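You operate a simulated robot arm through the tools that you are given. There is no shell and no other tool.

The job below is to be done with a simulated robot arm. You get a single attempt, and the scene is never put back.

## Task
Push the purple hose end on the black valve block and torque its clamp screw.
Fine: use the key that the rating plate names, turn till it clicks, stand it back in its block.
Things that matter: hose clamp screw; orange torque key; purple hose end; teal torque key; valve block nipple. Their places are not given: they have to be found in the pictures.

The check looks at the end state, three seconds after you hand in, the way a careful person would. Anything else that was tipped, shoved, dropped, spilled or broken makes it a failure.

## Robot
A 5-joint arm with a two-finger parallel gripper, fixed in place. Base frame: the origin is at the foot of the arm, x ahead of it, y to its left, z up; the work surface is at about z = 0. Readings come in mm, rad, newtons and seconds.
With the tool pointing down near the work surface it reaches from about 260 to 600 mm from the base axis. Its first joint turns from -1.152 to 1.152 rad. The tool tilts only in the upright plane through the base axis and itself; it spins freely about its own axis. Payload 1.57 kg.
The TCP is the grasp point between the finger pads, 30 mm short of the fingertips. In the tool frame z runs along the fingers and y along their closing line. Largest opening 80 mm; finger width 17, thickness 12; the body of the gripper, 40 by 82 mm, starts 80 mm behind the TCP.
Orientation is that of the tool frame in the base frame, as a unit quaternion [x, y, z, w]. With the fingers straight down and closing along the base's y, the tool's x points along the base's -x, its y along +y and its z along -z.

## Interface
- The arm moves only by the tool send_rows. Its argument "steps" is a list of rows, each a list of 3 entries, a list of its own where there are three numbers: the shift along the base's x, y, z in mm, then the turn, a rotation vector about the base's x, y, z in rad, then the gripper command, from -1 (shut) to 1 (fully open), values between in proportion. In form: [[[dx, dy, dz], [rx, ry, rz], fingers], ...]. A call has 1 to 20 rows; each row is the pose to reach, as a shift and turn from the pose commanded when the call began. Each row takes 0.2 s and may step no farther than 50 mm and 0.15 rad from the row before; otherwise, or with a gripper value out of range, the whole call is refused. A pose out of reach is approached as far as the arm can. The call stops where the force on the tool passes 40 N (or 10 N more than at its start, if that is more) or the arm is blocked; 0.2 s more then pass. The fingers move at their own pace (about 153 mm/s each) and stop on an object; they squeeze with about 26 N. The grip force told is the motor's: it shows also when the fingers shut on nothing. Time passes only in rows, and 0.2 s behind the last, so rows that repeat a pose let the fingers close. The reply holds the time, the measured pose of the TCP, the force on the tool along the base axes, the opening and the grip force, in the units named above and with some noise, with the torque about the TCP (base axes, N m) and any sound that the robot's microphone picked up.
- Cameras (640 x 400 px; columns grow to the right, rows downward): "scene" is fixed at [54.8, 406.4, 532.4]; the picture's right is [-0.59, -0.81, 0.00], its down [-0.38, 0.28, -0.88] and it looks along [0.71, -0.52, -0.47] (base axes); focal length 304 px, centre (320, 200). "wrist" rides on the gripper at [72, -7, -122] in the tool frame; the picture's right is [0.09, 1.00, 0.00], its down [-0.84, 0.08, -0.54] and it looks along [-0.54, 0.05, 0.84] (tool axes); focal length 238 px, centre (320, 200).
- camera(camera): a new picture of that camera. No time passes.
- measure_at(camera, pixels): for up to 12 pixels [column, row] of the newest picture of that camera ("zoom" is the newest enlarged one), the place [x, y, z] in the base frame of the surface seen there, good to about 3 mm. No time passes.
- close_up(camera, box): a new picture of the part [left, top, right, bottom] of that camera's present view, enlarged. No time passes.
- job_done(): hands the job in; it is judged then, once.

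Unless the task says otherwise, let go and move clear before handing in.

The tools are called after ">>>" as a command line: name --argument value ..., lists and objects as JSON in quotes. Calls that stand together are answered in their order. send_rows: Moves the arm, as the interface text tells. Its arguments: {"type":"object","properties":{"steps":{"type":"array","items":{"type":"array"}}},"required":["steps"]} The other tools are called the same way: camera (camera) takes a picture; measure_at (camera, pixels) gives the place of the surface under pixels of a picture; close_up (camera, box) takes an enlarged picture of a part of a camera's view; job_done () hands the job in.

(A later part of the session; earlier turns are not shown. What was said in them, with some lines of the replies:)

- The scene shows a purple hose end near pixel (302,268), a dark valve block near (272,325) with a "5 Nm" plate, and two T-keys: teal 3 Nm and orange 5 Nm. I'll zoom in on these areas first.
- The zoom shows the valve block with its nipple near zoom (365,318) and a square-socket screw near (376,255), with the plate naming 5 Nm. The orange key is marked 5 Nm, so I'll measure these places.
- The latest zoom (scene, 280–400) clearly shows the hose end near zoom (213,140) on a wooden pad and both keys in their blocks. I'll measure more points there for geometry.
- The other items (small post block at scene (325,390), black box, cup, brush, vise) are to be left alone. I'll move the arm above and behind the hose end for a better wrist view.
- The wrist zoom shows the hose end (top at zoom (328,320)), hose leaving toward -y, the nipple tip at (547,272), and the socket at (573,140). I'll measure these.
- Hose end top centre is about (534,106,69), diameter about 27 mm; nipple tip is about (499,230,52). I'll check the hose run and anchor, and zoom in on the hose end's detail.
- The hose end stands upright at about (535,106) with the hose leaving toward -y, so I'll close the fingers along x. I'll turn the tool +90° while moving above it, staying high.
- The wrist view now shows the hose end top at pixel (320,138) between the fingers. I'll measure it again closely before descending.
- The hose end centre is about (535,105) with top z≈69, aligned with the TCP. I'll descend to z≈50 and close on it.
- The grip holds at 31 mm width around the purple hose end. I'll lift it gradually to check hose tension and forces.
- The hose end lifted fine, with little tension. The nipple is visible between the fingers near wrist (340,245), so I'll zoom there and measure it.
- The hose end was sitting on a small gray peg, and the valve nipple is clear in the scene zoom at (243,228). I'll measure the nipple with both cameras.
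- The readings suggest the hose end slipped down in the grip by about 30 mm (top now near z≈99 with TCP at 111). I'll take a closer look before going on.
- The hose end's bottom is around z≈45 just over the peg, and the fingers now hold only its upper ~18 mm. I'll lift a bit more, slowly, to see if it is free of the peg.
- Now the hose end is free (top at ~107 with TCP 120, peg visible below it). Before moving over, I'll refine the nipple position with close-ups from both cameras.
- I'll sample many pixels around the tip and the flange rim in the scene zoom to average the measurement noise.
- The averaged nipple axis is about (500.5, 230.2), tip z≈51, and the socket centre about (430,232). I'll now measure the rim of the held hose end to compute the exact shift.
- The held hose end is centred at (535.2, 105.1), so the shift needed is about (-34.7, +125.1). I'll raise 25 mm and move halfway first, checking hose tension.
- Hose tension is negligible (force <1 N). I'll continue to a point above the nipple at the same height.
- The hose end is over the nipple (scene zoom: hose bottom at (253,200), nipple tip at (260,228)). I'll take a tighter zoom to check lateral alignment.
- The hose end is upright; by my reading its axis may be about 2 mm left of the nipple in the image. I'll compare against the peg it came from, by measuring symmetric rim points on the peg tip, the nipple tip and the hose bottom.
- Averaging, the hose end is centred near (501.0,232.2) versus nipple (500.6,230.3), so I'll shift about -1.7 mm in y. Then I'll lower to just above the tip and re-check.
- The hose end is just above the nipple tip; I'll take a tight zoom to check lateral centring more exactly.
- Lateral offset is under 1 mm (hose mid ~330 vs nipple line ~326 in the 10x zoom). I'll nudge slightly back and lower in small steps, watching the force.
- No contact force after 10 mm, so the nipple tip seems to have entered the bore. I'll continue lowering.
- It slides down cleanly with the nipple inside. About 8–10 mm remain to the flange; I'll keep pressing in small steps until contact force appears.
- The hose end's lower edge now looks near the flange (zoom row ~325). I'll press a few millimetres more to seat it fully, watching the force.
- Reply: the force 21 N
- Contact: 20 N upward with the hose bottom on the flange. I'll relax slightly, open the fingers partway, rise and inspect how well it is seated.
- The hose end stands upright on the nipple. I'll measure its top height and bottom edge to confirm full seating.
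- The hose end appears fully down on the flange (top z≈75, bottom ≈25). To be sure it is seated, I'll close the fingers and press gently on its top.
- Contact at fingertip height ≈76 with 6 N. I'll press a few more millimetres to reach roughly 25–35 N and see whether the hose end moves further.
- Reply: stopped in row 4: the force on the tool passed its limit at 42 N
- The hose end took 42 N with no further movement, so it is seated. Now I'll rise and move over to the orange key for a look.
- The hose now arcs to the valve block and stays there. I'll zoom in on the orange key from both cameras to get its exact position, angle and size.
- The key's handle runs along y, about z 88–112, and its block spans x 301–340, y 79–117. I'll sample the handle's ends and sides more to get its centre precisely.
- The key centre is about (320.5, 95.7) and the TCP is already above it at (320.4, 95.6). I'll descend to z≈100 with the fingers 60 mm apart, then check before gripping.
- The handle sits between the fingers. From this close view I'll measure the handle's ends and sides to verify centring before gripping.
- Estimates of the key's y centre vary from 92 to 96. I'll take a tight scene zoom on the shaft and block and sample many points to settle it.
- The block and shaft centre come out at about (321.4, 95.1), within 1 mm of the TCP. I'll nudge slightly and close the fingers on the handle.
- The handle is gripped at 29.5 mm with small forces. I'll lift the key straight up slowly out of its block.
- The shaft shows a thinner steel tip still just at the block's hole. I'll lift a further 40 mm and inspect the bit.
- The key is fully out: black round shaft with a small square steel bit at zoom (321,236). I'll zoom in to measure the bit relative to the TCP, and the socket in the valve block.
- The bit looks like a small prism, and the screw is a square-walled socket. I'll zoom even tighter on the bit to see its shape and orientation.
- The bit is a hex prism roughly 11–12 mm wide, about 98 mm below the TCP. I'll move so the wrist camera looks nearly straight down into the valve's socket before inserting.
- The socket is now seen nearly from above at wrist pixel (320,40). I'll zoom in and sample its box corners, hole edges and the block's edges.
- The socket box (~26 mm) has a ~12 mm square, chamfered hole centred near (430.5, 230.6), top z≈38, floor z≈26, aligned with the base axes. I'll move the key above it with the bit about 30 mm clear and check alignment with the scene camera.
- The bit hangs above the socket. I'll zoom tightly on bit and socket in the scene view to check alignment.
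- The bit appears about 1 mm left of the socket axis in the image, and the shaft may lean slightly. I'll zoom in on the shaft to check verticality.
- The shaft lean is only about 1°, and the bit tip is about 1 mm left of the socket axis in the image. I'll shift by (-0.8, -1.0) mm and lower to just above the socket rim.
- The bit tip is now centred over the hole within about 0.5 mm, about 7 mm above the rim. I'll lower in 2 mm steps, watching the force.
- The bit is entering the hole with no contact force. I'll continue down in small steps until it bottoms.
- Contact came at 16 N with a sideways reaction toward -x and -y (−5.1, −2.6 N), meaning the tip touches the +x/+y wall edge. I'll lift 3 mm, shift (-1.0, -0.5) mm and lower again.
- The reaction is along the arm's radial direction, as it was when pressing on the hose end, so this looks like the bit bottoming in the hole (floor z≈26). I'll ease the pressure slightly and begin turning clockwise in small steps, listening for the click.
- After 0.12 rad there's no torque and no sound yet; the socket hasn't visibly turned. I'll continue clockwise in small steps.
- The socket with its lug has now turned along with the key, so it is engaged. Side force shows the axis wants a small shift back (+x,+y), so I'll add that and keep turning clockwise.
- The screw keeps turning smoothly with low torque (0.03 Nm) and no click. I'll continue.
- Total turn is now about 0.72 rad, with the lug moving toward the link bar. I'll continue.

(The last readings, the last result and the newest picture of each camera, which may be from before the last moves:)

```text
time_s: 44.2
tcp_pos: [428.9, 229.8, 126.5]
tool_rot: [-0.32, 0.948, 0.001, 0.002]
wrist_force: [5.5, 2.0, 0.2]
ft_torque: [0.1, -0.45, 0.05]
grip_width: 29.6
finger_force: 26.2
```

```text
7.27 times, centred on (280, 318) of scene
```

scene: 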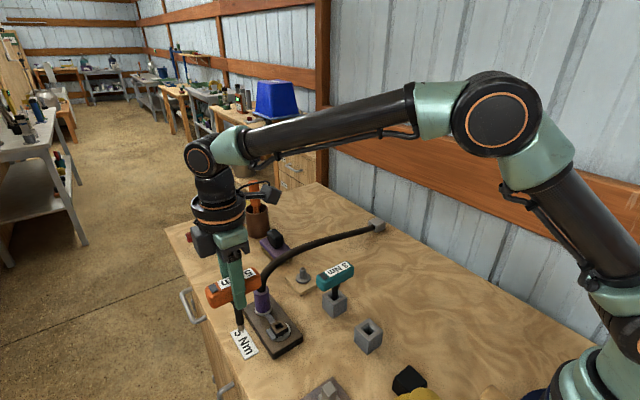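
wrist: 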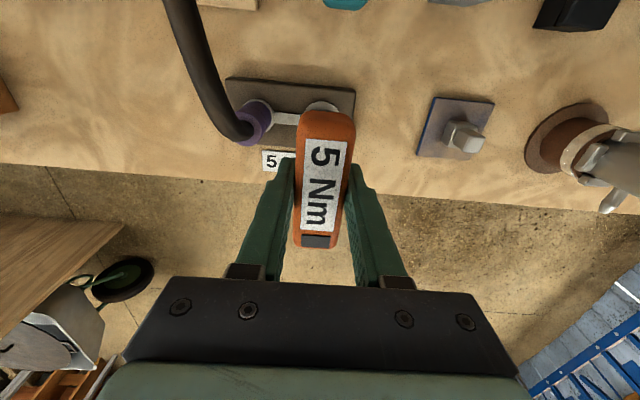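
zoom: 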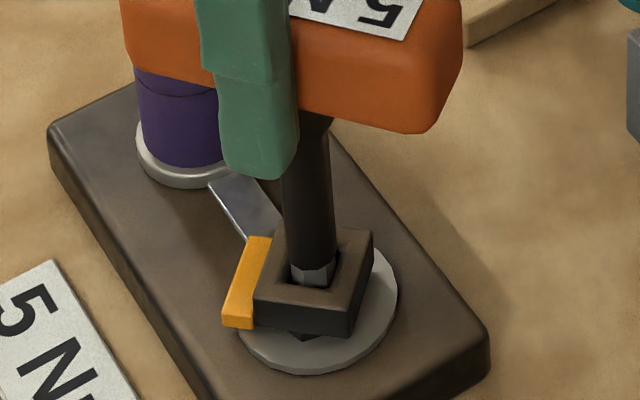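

The lug changed from gray to amber after about 0.92 rad: likely the snug stage before the click. I'll relieve the side force slightly and go on in finer steps.

>>> send_rows --steps '[[[0.8, 0.3, 0], [0, 0, -0.025], -1], [[0.8, 0.3, 0], [0, 0, -0.05], -1], [[0.8, 0.3, 0], [0, 0, -0.075], -1]]'

>>> close_up --camera "scene" --box '[250, 290, 310, 345]'

```text
time_s: 45.0
tcp_pos: [429.3, 229.9, 127.1]
tool_rot: [-0.284, 0.959, 0.0, -0.001]
wrist_force: [-0.4, -0.8, 2.0]
ft_torque: [-0.07, 0.03, 0.04]
grip_width: 29.8
finger_force: 25.7
```

```text
7.27 times, centred on (280, 318) of scene
```

zoom: 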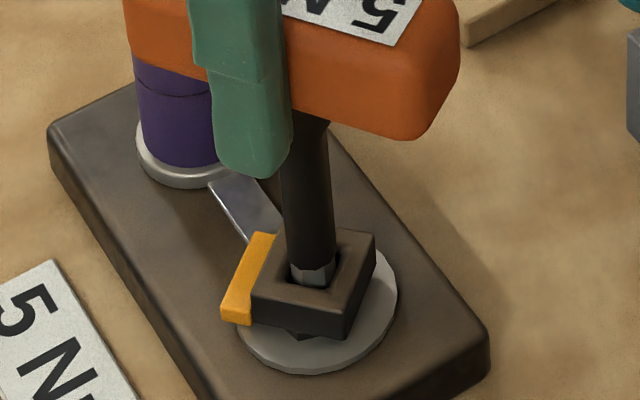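

Side forces are gone and torque is still small (0.04 Nm), with no click yet. I'll keep turning in fine steps.

>>> send_rows --steps '[[[0, 0, 0], [0, 0, -0.03], -1], [[0, 0, 0], [0, 0, -0.06], -1], [[0, 0, 0], [0, 0, -0.09], -1], [[0, 0, 0], [0, 0, -0.12], -1]]'

>>> close_up --camera "scene" --box '[250, 290, 310, 345]'

```text
time_s: 46.0
tcp_pos: [431.8, 229.4, 127.6]
tool_rot: [-0.225, 0.974, 0.0, -0.001]
wrist_force: [-4.6, -3.4, 3.5]
ft_torque: [-0.28, 0.51, 0.04]
grip_width: 30.1
finger_force: 25.9
```

```text
7.27 times, centred on (280, 318) of scene
```

zoom: 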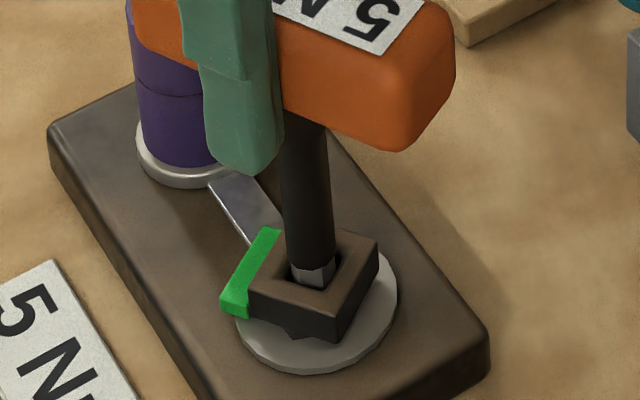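

The lug has turned green after about 1.1 rad, but no click was reported. I'll relieve the side force without turning and see what the readings and lug say.

>>> send_rows --steps '[[[-0.6, -0.4, 0], [0, 0, 0], -1], [[-0.6, -0.4, 0], [0, 0, 0], -1]]'

>>> close_up --camera "scene" --box '[250, 290, 310, 345]'

>>> close_up --camera "wrist" --box '[260, 90, 380, 260]'

```text
time_s: 46.6
tcp_pos: [431.1, 230.6, 127.4]
tool_rot: [-0.226, 0.974, 0.0, 0.001]
wrist_force: [-2.8, -2.4, 1.4]
ft_torque: [-0.2, 0.33, 0.01]
grip_width: 30.0
finger_force: 25.9
```

```text
7.27 times, centred on (280, 318) of scene
```

zoom: 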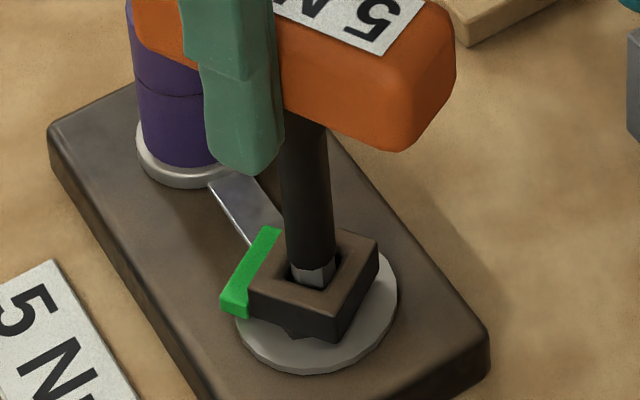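

```text
2.35 times, centred on (320, 175) of wrist
```

zoom: 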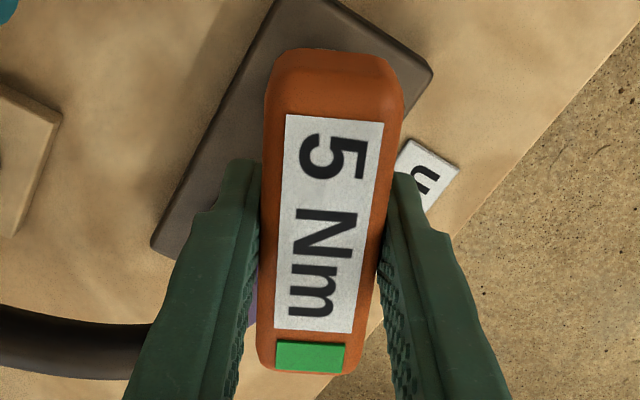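

Both the lug and the handle's indicator patch (dark before, now green at wrist zoom (310,357)) show green, though no sound line came. I'll make one tiny further turn (0.02 rad) to see whether a click is still to come.

>>> send_rows --steps '[[[-0.3, -0.3, 0], [0, 0, -0.01], -1], [[-0.3, -0.3, 0], [0, 0, -0.02], -1]]'

>>> close_up --camera "scene" --box '[250, 290, 310, 345]'

>>> close_up --camera "wrist" --box '[280, 220, 360, 260]'

```text
time_s: 47.2
tcp_pos: [429.5, 230.1, 127.1]
tool_rot: [-0.218, 0.976, 0.0, 0.001]
wrist_force: [1.6, -0.1, -3.1]
ft_torque: [-0.01, -0.13, 0.03]
grip_width: 29.8
finger_force: 26.0
```

```text
7.27 times, centred on (280, 318) of scene
```

zoom: 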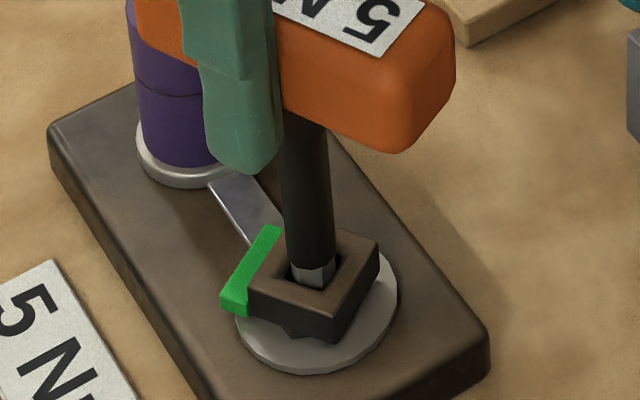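

```text
8.00 times, centred on (320, 240) of wrist
```

zoom: 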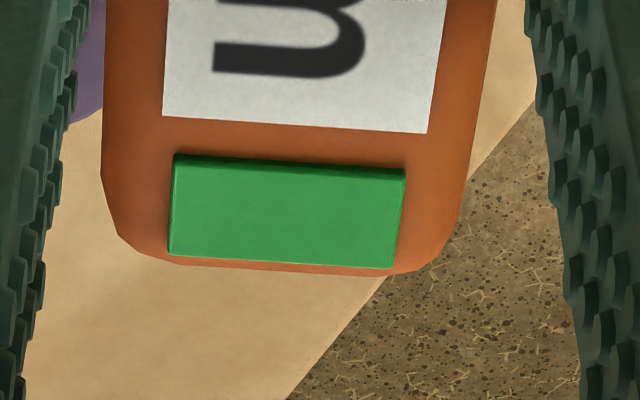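

Both indicators stay green, the torque is set, and I won't turn further to avoid over-torquing. I'll lift the key straight up slowly and check that the screw and hose stay as they are.

>>> send_rows --steps '[[[0, 0, 2], [0, 0, 0], -1], [[0, 0, 4], [0, 0, 0], -1], [[0, 0, 7], [0, 0, 0], -1], [[0, 0, 11], [0, 0, 0], -1], [[0, 0, 16], [0, 0, 0], -1], [[0, 0, 24], [0, 0, 0], -1], [[0, 0, 34], [0, 0, 0], -1], [[0, 0, 46], [0, 0, 0], -1], [[0, 0, 60], [0, 0, 0], -1]]'

>>> close_up --camera "scene" --box '[225, 260, 325, 350]'

>>> camera --camera "wrist"

```text
time_s: 49.2
tcp_pos: [428.6, 229.9, 186.4]
tool_rot: [-0.217, 0.976, 0.0, 0.0]
wrist_force: [-0.2, 0.0, -1.1]
ft_torque: [-0.01, 0.04, -0.01]
grip_width: 29.6
finger_force: 26.3
```

```text
4.44 times, centred on (275, 305) of scene
```

zoom: 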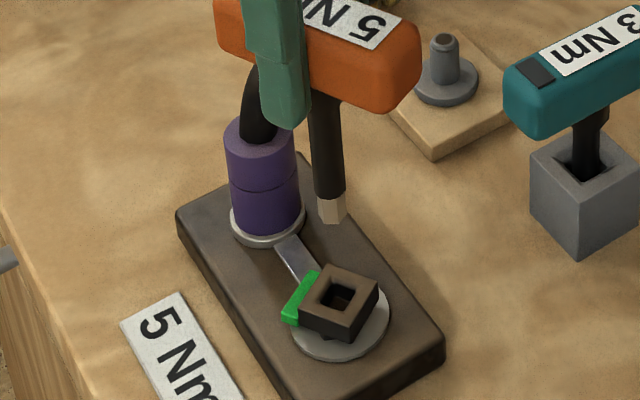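

```text
taken
```

wrist: 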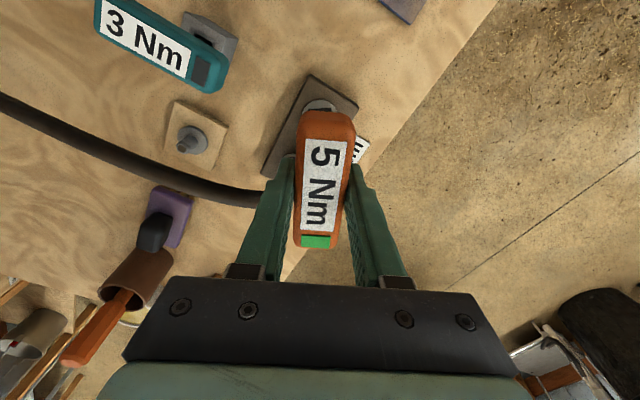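

The key is out; the screw lug stays green and the hose end stays seated. Now I'll turn the key back to its original orientation while carrying it above its block.

>>> send_rows --steps '[[[0, 0, 10], [0, 0, 0.05], -1], [[-6, -8, 18], [0, 0, 0.14], -1], [[-16, -20, 18], [0, 0, 0.24], -1], [[-27, -33, 18], [0, 0, 0.34], -1], [[-38, -47, 18], [0, 0, 0.44], -1], [[-50, -61, 18], [0, 0, 0.54], -1], [[-62, -76, 18], [0, 0, 0.64], -1], [[-74, -91, 18], [0, 0, 0.74], -1], [[-86, -106, 18], [0, 0, 0.84], -1], [[-96, -119, 18], [0, 0, 0.94], -1], [[-104, -129, 18], [0, 0, 1.04], -1], [[-108.1, -133.6, 18], [0, 0, 1.135], -1], [[-108.1, -133.6, 18], [0, 0, 1.135], -1]]'

>>> camera --camera "scene"

>>> close_up --camera "scene" --box '[345, 280, 395, 350]'

```text
time_s: 52.0
tcp_pos: [322.6, 95.5, 206.0]
tool_rot: [0.707, -0.707, 0.001, -0.002]
wrist_force: [0.5, -0.3, -1.9]
ft_torque: [-0.03, -0.01, -0.03]
grip_width: 29.8
finger_force: 26.3
```

```text
taken
```

scene: 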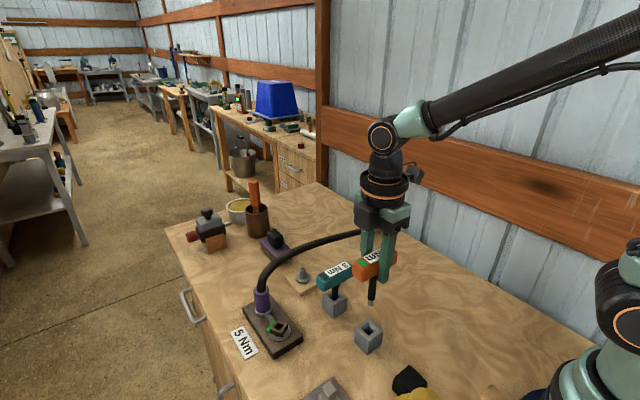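

```text
5.71 times, centred on (370, 315) of scene
```

zoom: 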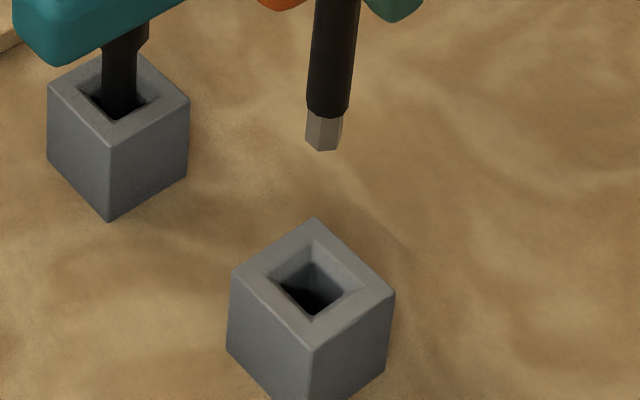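

The bit hangs above the block, roughly 1 mm left of its centre in the image. I'll correct by (-0.8,-0.7) and lower to about 10 mm above the block, then re-check.

>>> send_rows --steps '[[[-0.8, -0.7, -10], [0, 0, 0], -1], [[-0.8, -0.7, -25], [0, 0, 0], -1], [[-0.8, -0.7, -40], [0, 0, 0], -1], [[-0.8, -0.7, -52], [0, 0, 0], -1], [[-0.8, -0.7, -55], [0, 0, 0], -1], [[-0.8, -0.7, -55], [0, 0, 0], -1]]'

>>> close_up --camera "scene" --box '[350, 300, 390, 350]'

>>> measure_at --camera "zoom" --pixels '[[320, 60], [320, 90], [305, 70], [335, 70], [320, 30], [320, 110], [305, 40], [335, 40], [250, 250], [380, 260], [250, 270], [380, 280]]'

```text
time_s: 53.4
tcp_pos: [321.3, 95.2, 150.5]
tool_rot: [0.707, -0.707, 0.001, -0.001]
wrist_force: [-0.3, 1.4, -2.1]
ft_torque: [0.0, -0.01, 0.02]
grip_width: 29.5
finger_force: 25.3
```

```text
8.00 times, centred on (370, 325) of scene
```

zoom: 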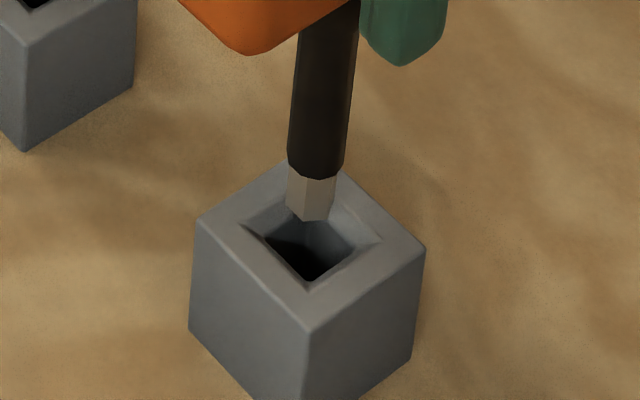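

```text
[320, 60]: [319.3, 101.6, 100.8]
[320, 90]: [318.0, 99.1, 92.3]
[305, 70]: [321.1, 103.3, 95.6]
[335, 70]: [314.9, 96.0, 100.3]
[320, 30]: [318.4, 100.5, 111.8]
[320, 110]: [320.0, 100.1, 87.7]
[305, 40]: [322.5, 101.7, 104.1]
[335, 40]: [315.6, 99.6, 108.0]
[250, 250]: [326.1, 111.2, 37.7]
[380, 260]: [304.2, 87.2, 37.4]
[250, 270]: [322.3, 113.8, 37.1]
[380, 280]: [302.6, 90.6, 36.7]
```

The shaft axis measures about (321.8, 95.4) against block centre (321.5, 95.0), well aligned. I'll lower it into the block in small steps, first 25 mm.

>>> send_rows --steps '[[[-0.2, -0.2, -4], [0, 0, 0], -1], [[-0.2, -0.2, -8], [0, 0, 0], -1], [[-0.2, -0.2, -11], [0, 0, 0], -1], [[-0.2, -0.2, -14], [0, 0, 0], -1], [[-0.2, -0.2, -17], [0, 0, 0], -1], [[-0.2, -0.2, -20], [0, 0, 0], -1], [[-0.2, -0.2, -23], [0, 0, 0], -1], [[-0.2, -0.2, -26], [0, 0, 0], -1]]'

>>> close_up --camera "scene" --box '[340, 280, 400, 360]'

```text
time_s: 55.2
tcp_pos: [321.3, 94.7, 124.3]
tool_rot: [-0.707, 0.707, -0.001, 0.0]
wrist_force: [-0.5, -0.6, -0.9]
ft_torque: [-0.01, 0.04, 0.0]
grip_width: 29.8
finger_force: 25.5
```

```text
5.00 times, centred on (370, 320) of scene
```

zoom: 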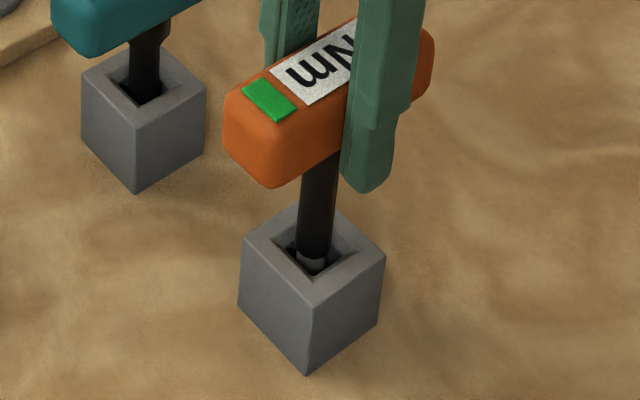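

The bit is inside the block's hole with no contact force. I'll continue lowering slowly to its resting height (TCP about 101–102).

>>> send_rows --steps '[[[0, 0, -3], [0, 0, 0], -1], [[0, 0, -6], [0, 0, 0], -1], [[0, 0, -9], [0, 0, 0], -1], [[0, 0, -12], [0, 0, 0], -1], [[0, 0, -15], [0, 0, 0], -1], [[0, 0, -18], [0, 0, 0], -1], [[0, 0, -20], [0, 0, 0], -1], [[0, 0, -22], [0, 0, 0], -1]]'

>>> close_up --camera "scene" --box '[340, 280, 400, 360]'

```text
time_s: 57.0
tcp_pos: [320.5, 94.9, 101.5]
tool_rot: [0.707, -0.707, 0.0, 0.0]
wrist_force: [0.2, -0.3, -1.7]
ft_torque: [-0.02, 0.01, 0.01]
grip_width: 29.8
finger_force: 26.4
```

```text
5.00 times, centred on (370, 320) of scene
```

zoom: 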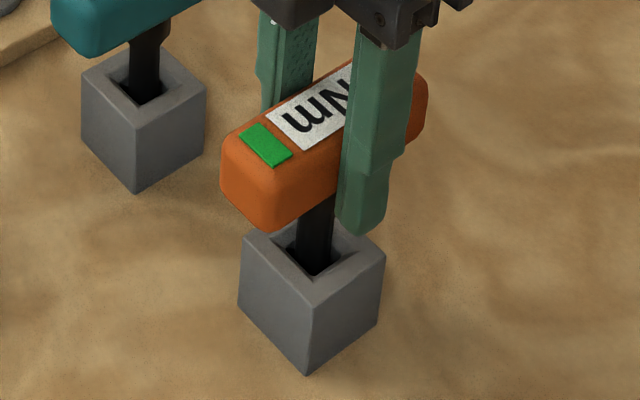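

The key is nearly at its original height but its weight (-1.7 N) still hangs on the gripper. I'll lower another couple of millimetres until it rests.

>>> send_rows --steps '[[[0, 0, -1], [0, 0, 0], -1], [[0, 0, -2], [0, 0, 0], -1]]'

```text
time_s: 57.6
tcp_pos: [320.7, 95.5, 100.8]
tool_rot: [0.707, -0.707, 0.0, -0.003]
wrist_force: [-9.2, -1.2, 29.8]
ft_torque: [-0.14, 0.49, 0.03]
grip_width: 29.8
finger_force: 26.4
```

It bottomed out (30 N). I'll back up slightly to relieve the load, then open the fingers.

>>> send_rows --steps '[[[0, 0, 1], [0, 0, 0], -1], [[0, 0, 1.3], [0, 0, 0], -1]]'

```text
time_s: 58.2
tcp_pos: [320.6, 96.2, 100.9]
tool_rot: [0.708, -0.706, 0.0, -0.001]
wrist_force: [0.8, -1.9, 4.3]
ft_torque: [-0.25, -0.15, 0.01]
grip_width: 29.6
finger_force: 25.7
```

Load is down to about 4 N. I'll open the fingers to 60 mm and rise straight up.

>>> send_rows --steps '[[[0, 0, 0], [0, 0, 0], -0.2], [[0, 0, 0], [0, 0, 0], 0.2], [[0, 0, 0], [0, 0, 0], 0.5], [[0, 0, 0], [0, 0, 0], 0.5]]'

>>> close_up --camera "scene" --box '[340, 260, 420, 360]'

>>> camera --camera "wrist"

```text
time_s: 59.2
tcp_pos: [319.9, 95.4, 101.1]
tool_rot: [-0.707, 0.707, -0.002, 0.002]
wrist_force: [0.2, -0.8, 0.7]
ft_torque: [0.01, 0.01, 0.02]
grip_width: 60.1
finger_force: 0.0
```

```text
4.00 times, centred on (380, 310) of scene
```

zoom: 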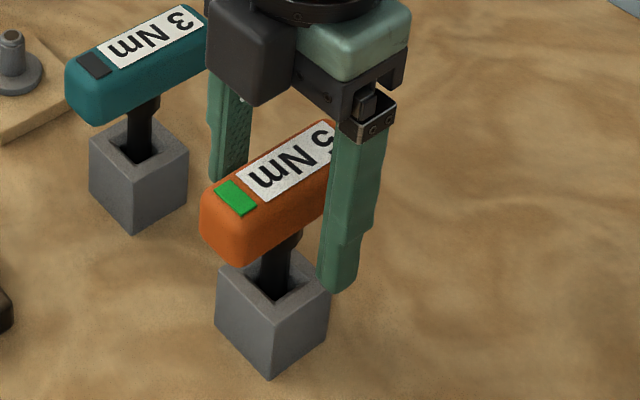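

```text
taken
```

wrist: 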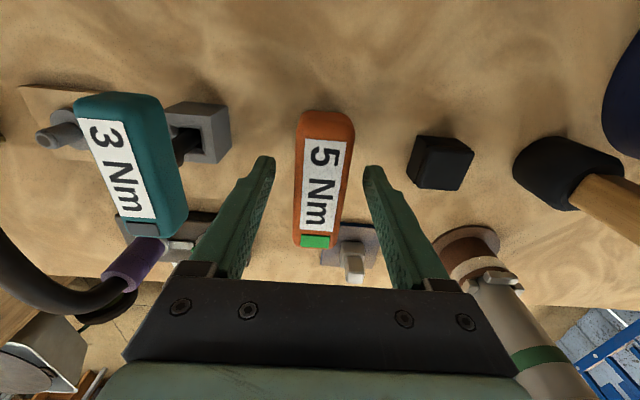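

The orange key stands in its block freely between the open fingers. I'll rise straight up and clear, then inspect everything.

>>> send_rows --steps '[[[0, 0, 15], [0, 0, 0], 0.5], [[0, 0, 40], [0, 0, 0], 0.5], [[0, 0, 75], [0, 0, 0], 0.5], [[0, 0, 115], [0, 0, 0], 0.5], [[0, 0, 155], [0, 0, 0], 0.5], [[0, 0, 200], [0, 0, 0], 0.5], [[0, 0, 240], [0, 0, 0], 0.5], [[0, 0, 240], [0, 0, 0], 0.5]]'

>>> camera --camera "scene"

>>> close_up --camera "scene" --box '[225, 240, 405, 360]'

>>> camera --camera "wrist"

```text
time_s: 61.0
tcp_pos: [320.4, 94.0, 343.3]
tool_rot: [0.707, -0.707, 0.001, -0.001]
wrist_force: [0.5, -0.5, -0.2]
ft_torque: [0.02, 0.03, 0.0]
grip_width: 60.0
finger_force: 0.1
```

```text
taken
```

scene: 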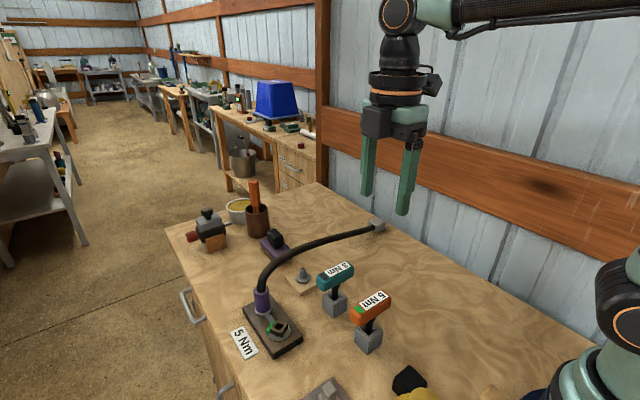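

```text
3.33 times, centred on (315, 300) of scene
```

zoom: 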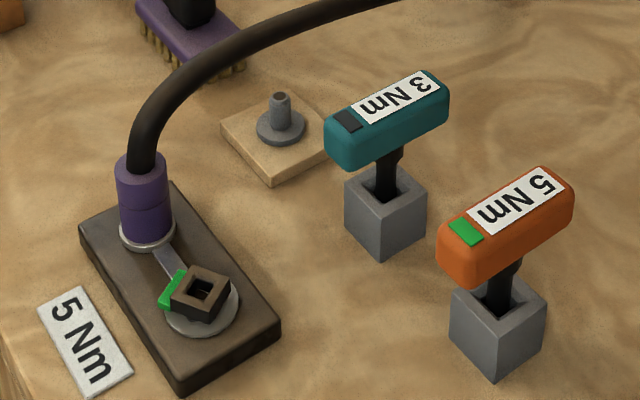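

```text
taken
```

wrist: 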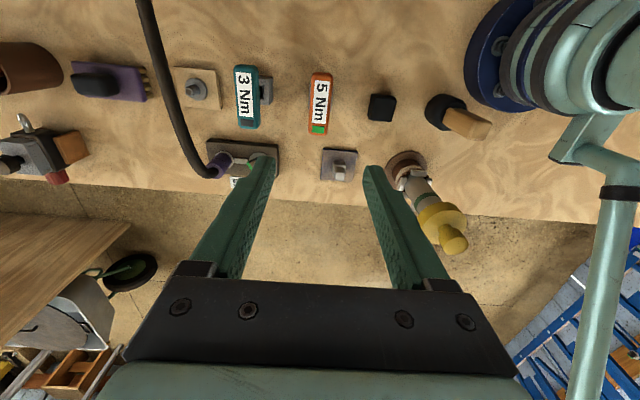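

The final views show the hose end seated on the nipple (zoom (145,200)), and the screw lug (172,290) and the orange key's patch (466,232) both green. The orange key is upright in its block, everything else is where it was, and the arm is clear. The microphone never reported a click, so I stopped turning because both indicators went green. I'll hand the job in.

>>> job_done

```text
The job is handed in.
```

I pushed the purple hose end onto the valve block nipple, tightened the clamp screw with the orange 5 Nm key, and stood the key back in its block. I never got a click from the microphone, so I can't confirm that part of the job.

- **Hose end:** It slid about 26 mm down the nipple to the flange. I then pressed on top with about 42 N and it moved no further.
- **Clamp screw:** The plate reads 5 Nm, so I used the orange key and left the teal 3 Nm key alone. I turned it clockwise about 1.1 rad. The screw's lug went from gray to amber to green, and the patch on the key's handle also went from dark to green.
- **Why I stopped turning:** With both green, I turned a further 0.02 rad to see if a click would come. None did, and I stopped there rather than risk over-tightening. The torque readings at the wrist stayed near zero, so they don't confirm 5 Nm either.
- **Key and surroundings:** The orange key stands upright in its block in its original position. In the last pictures nothing else looked tipped or moved, and the arm is clear.
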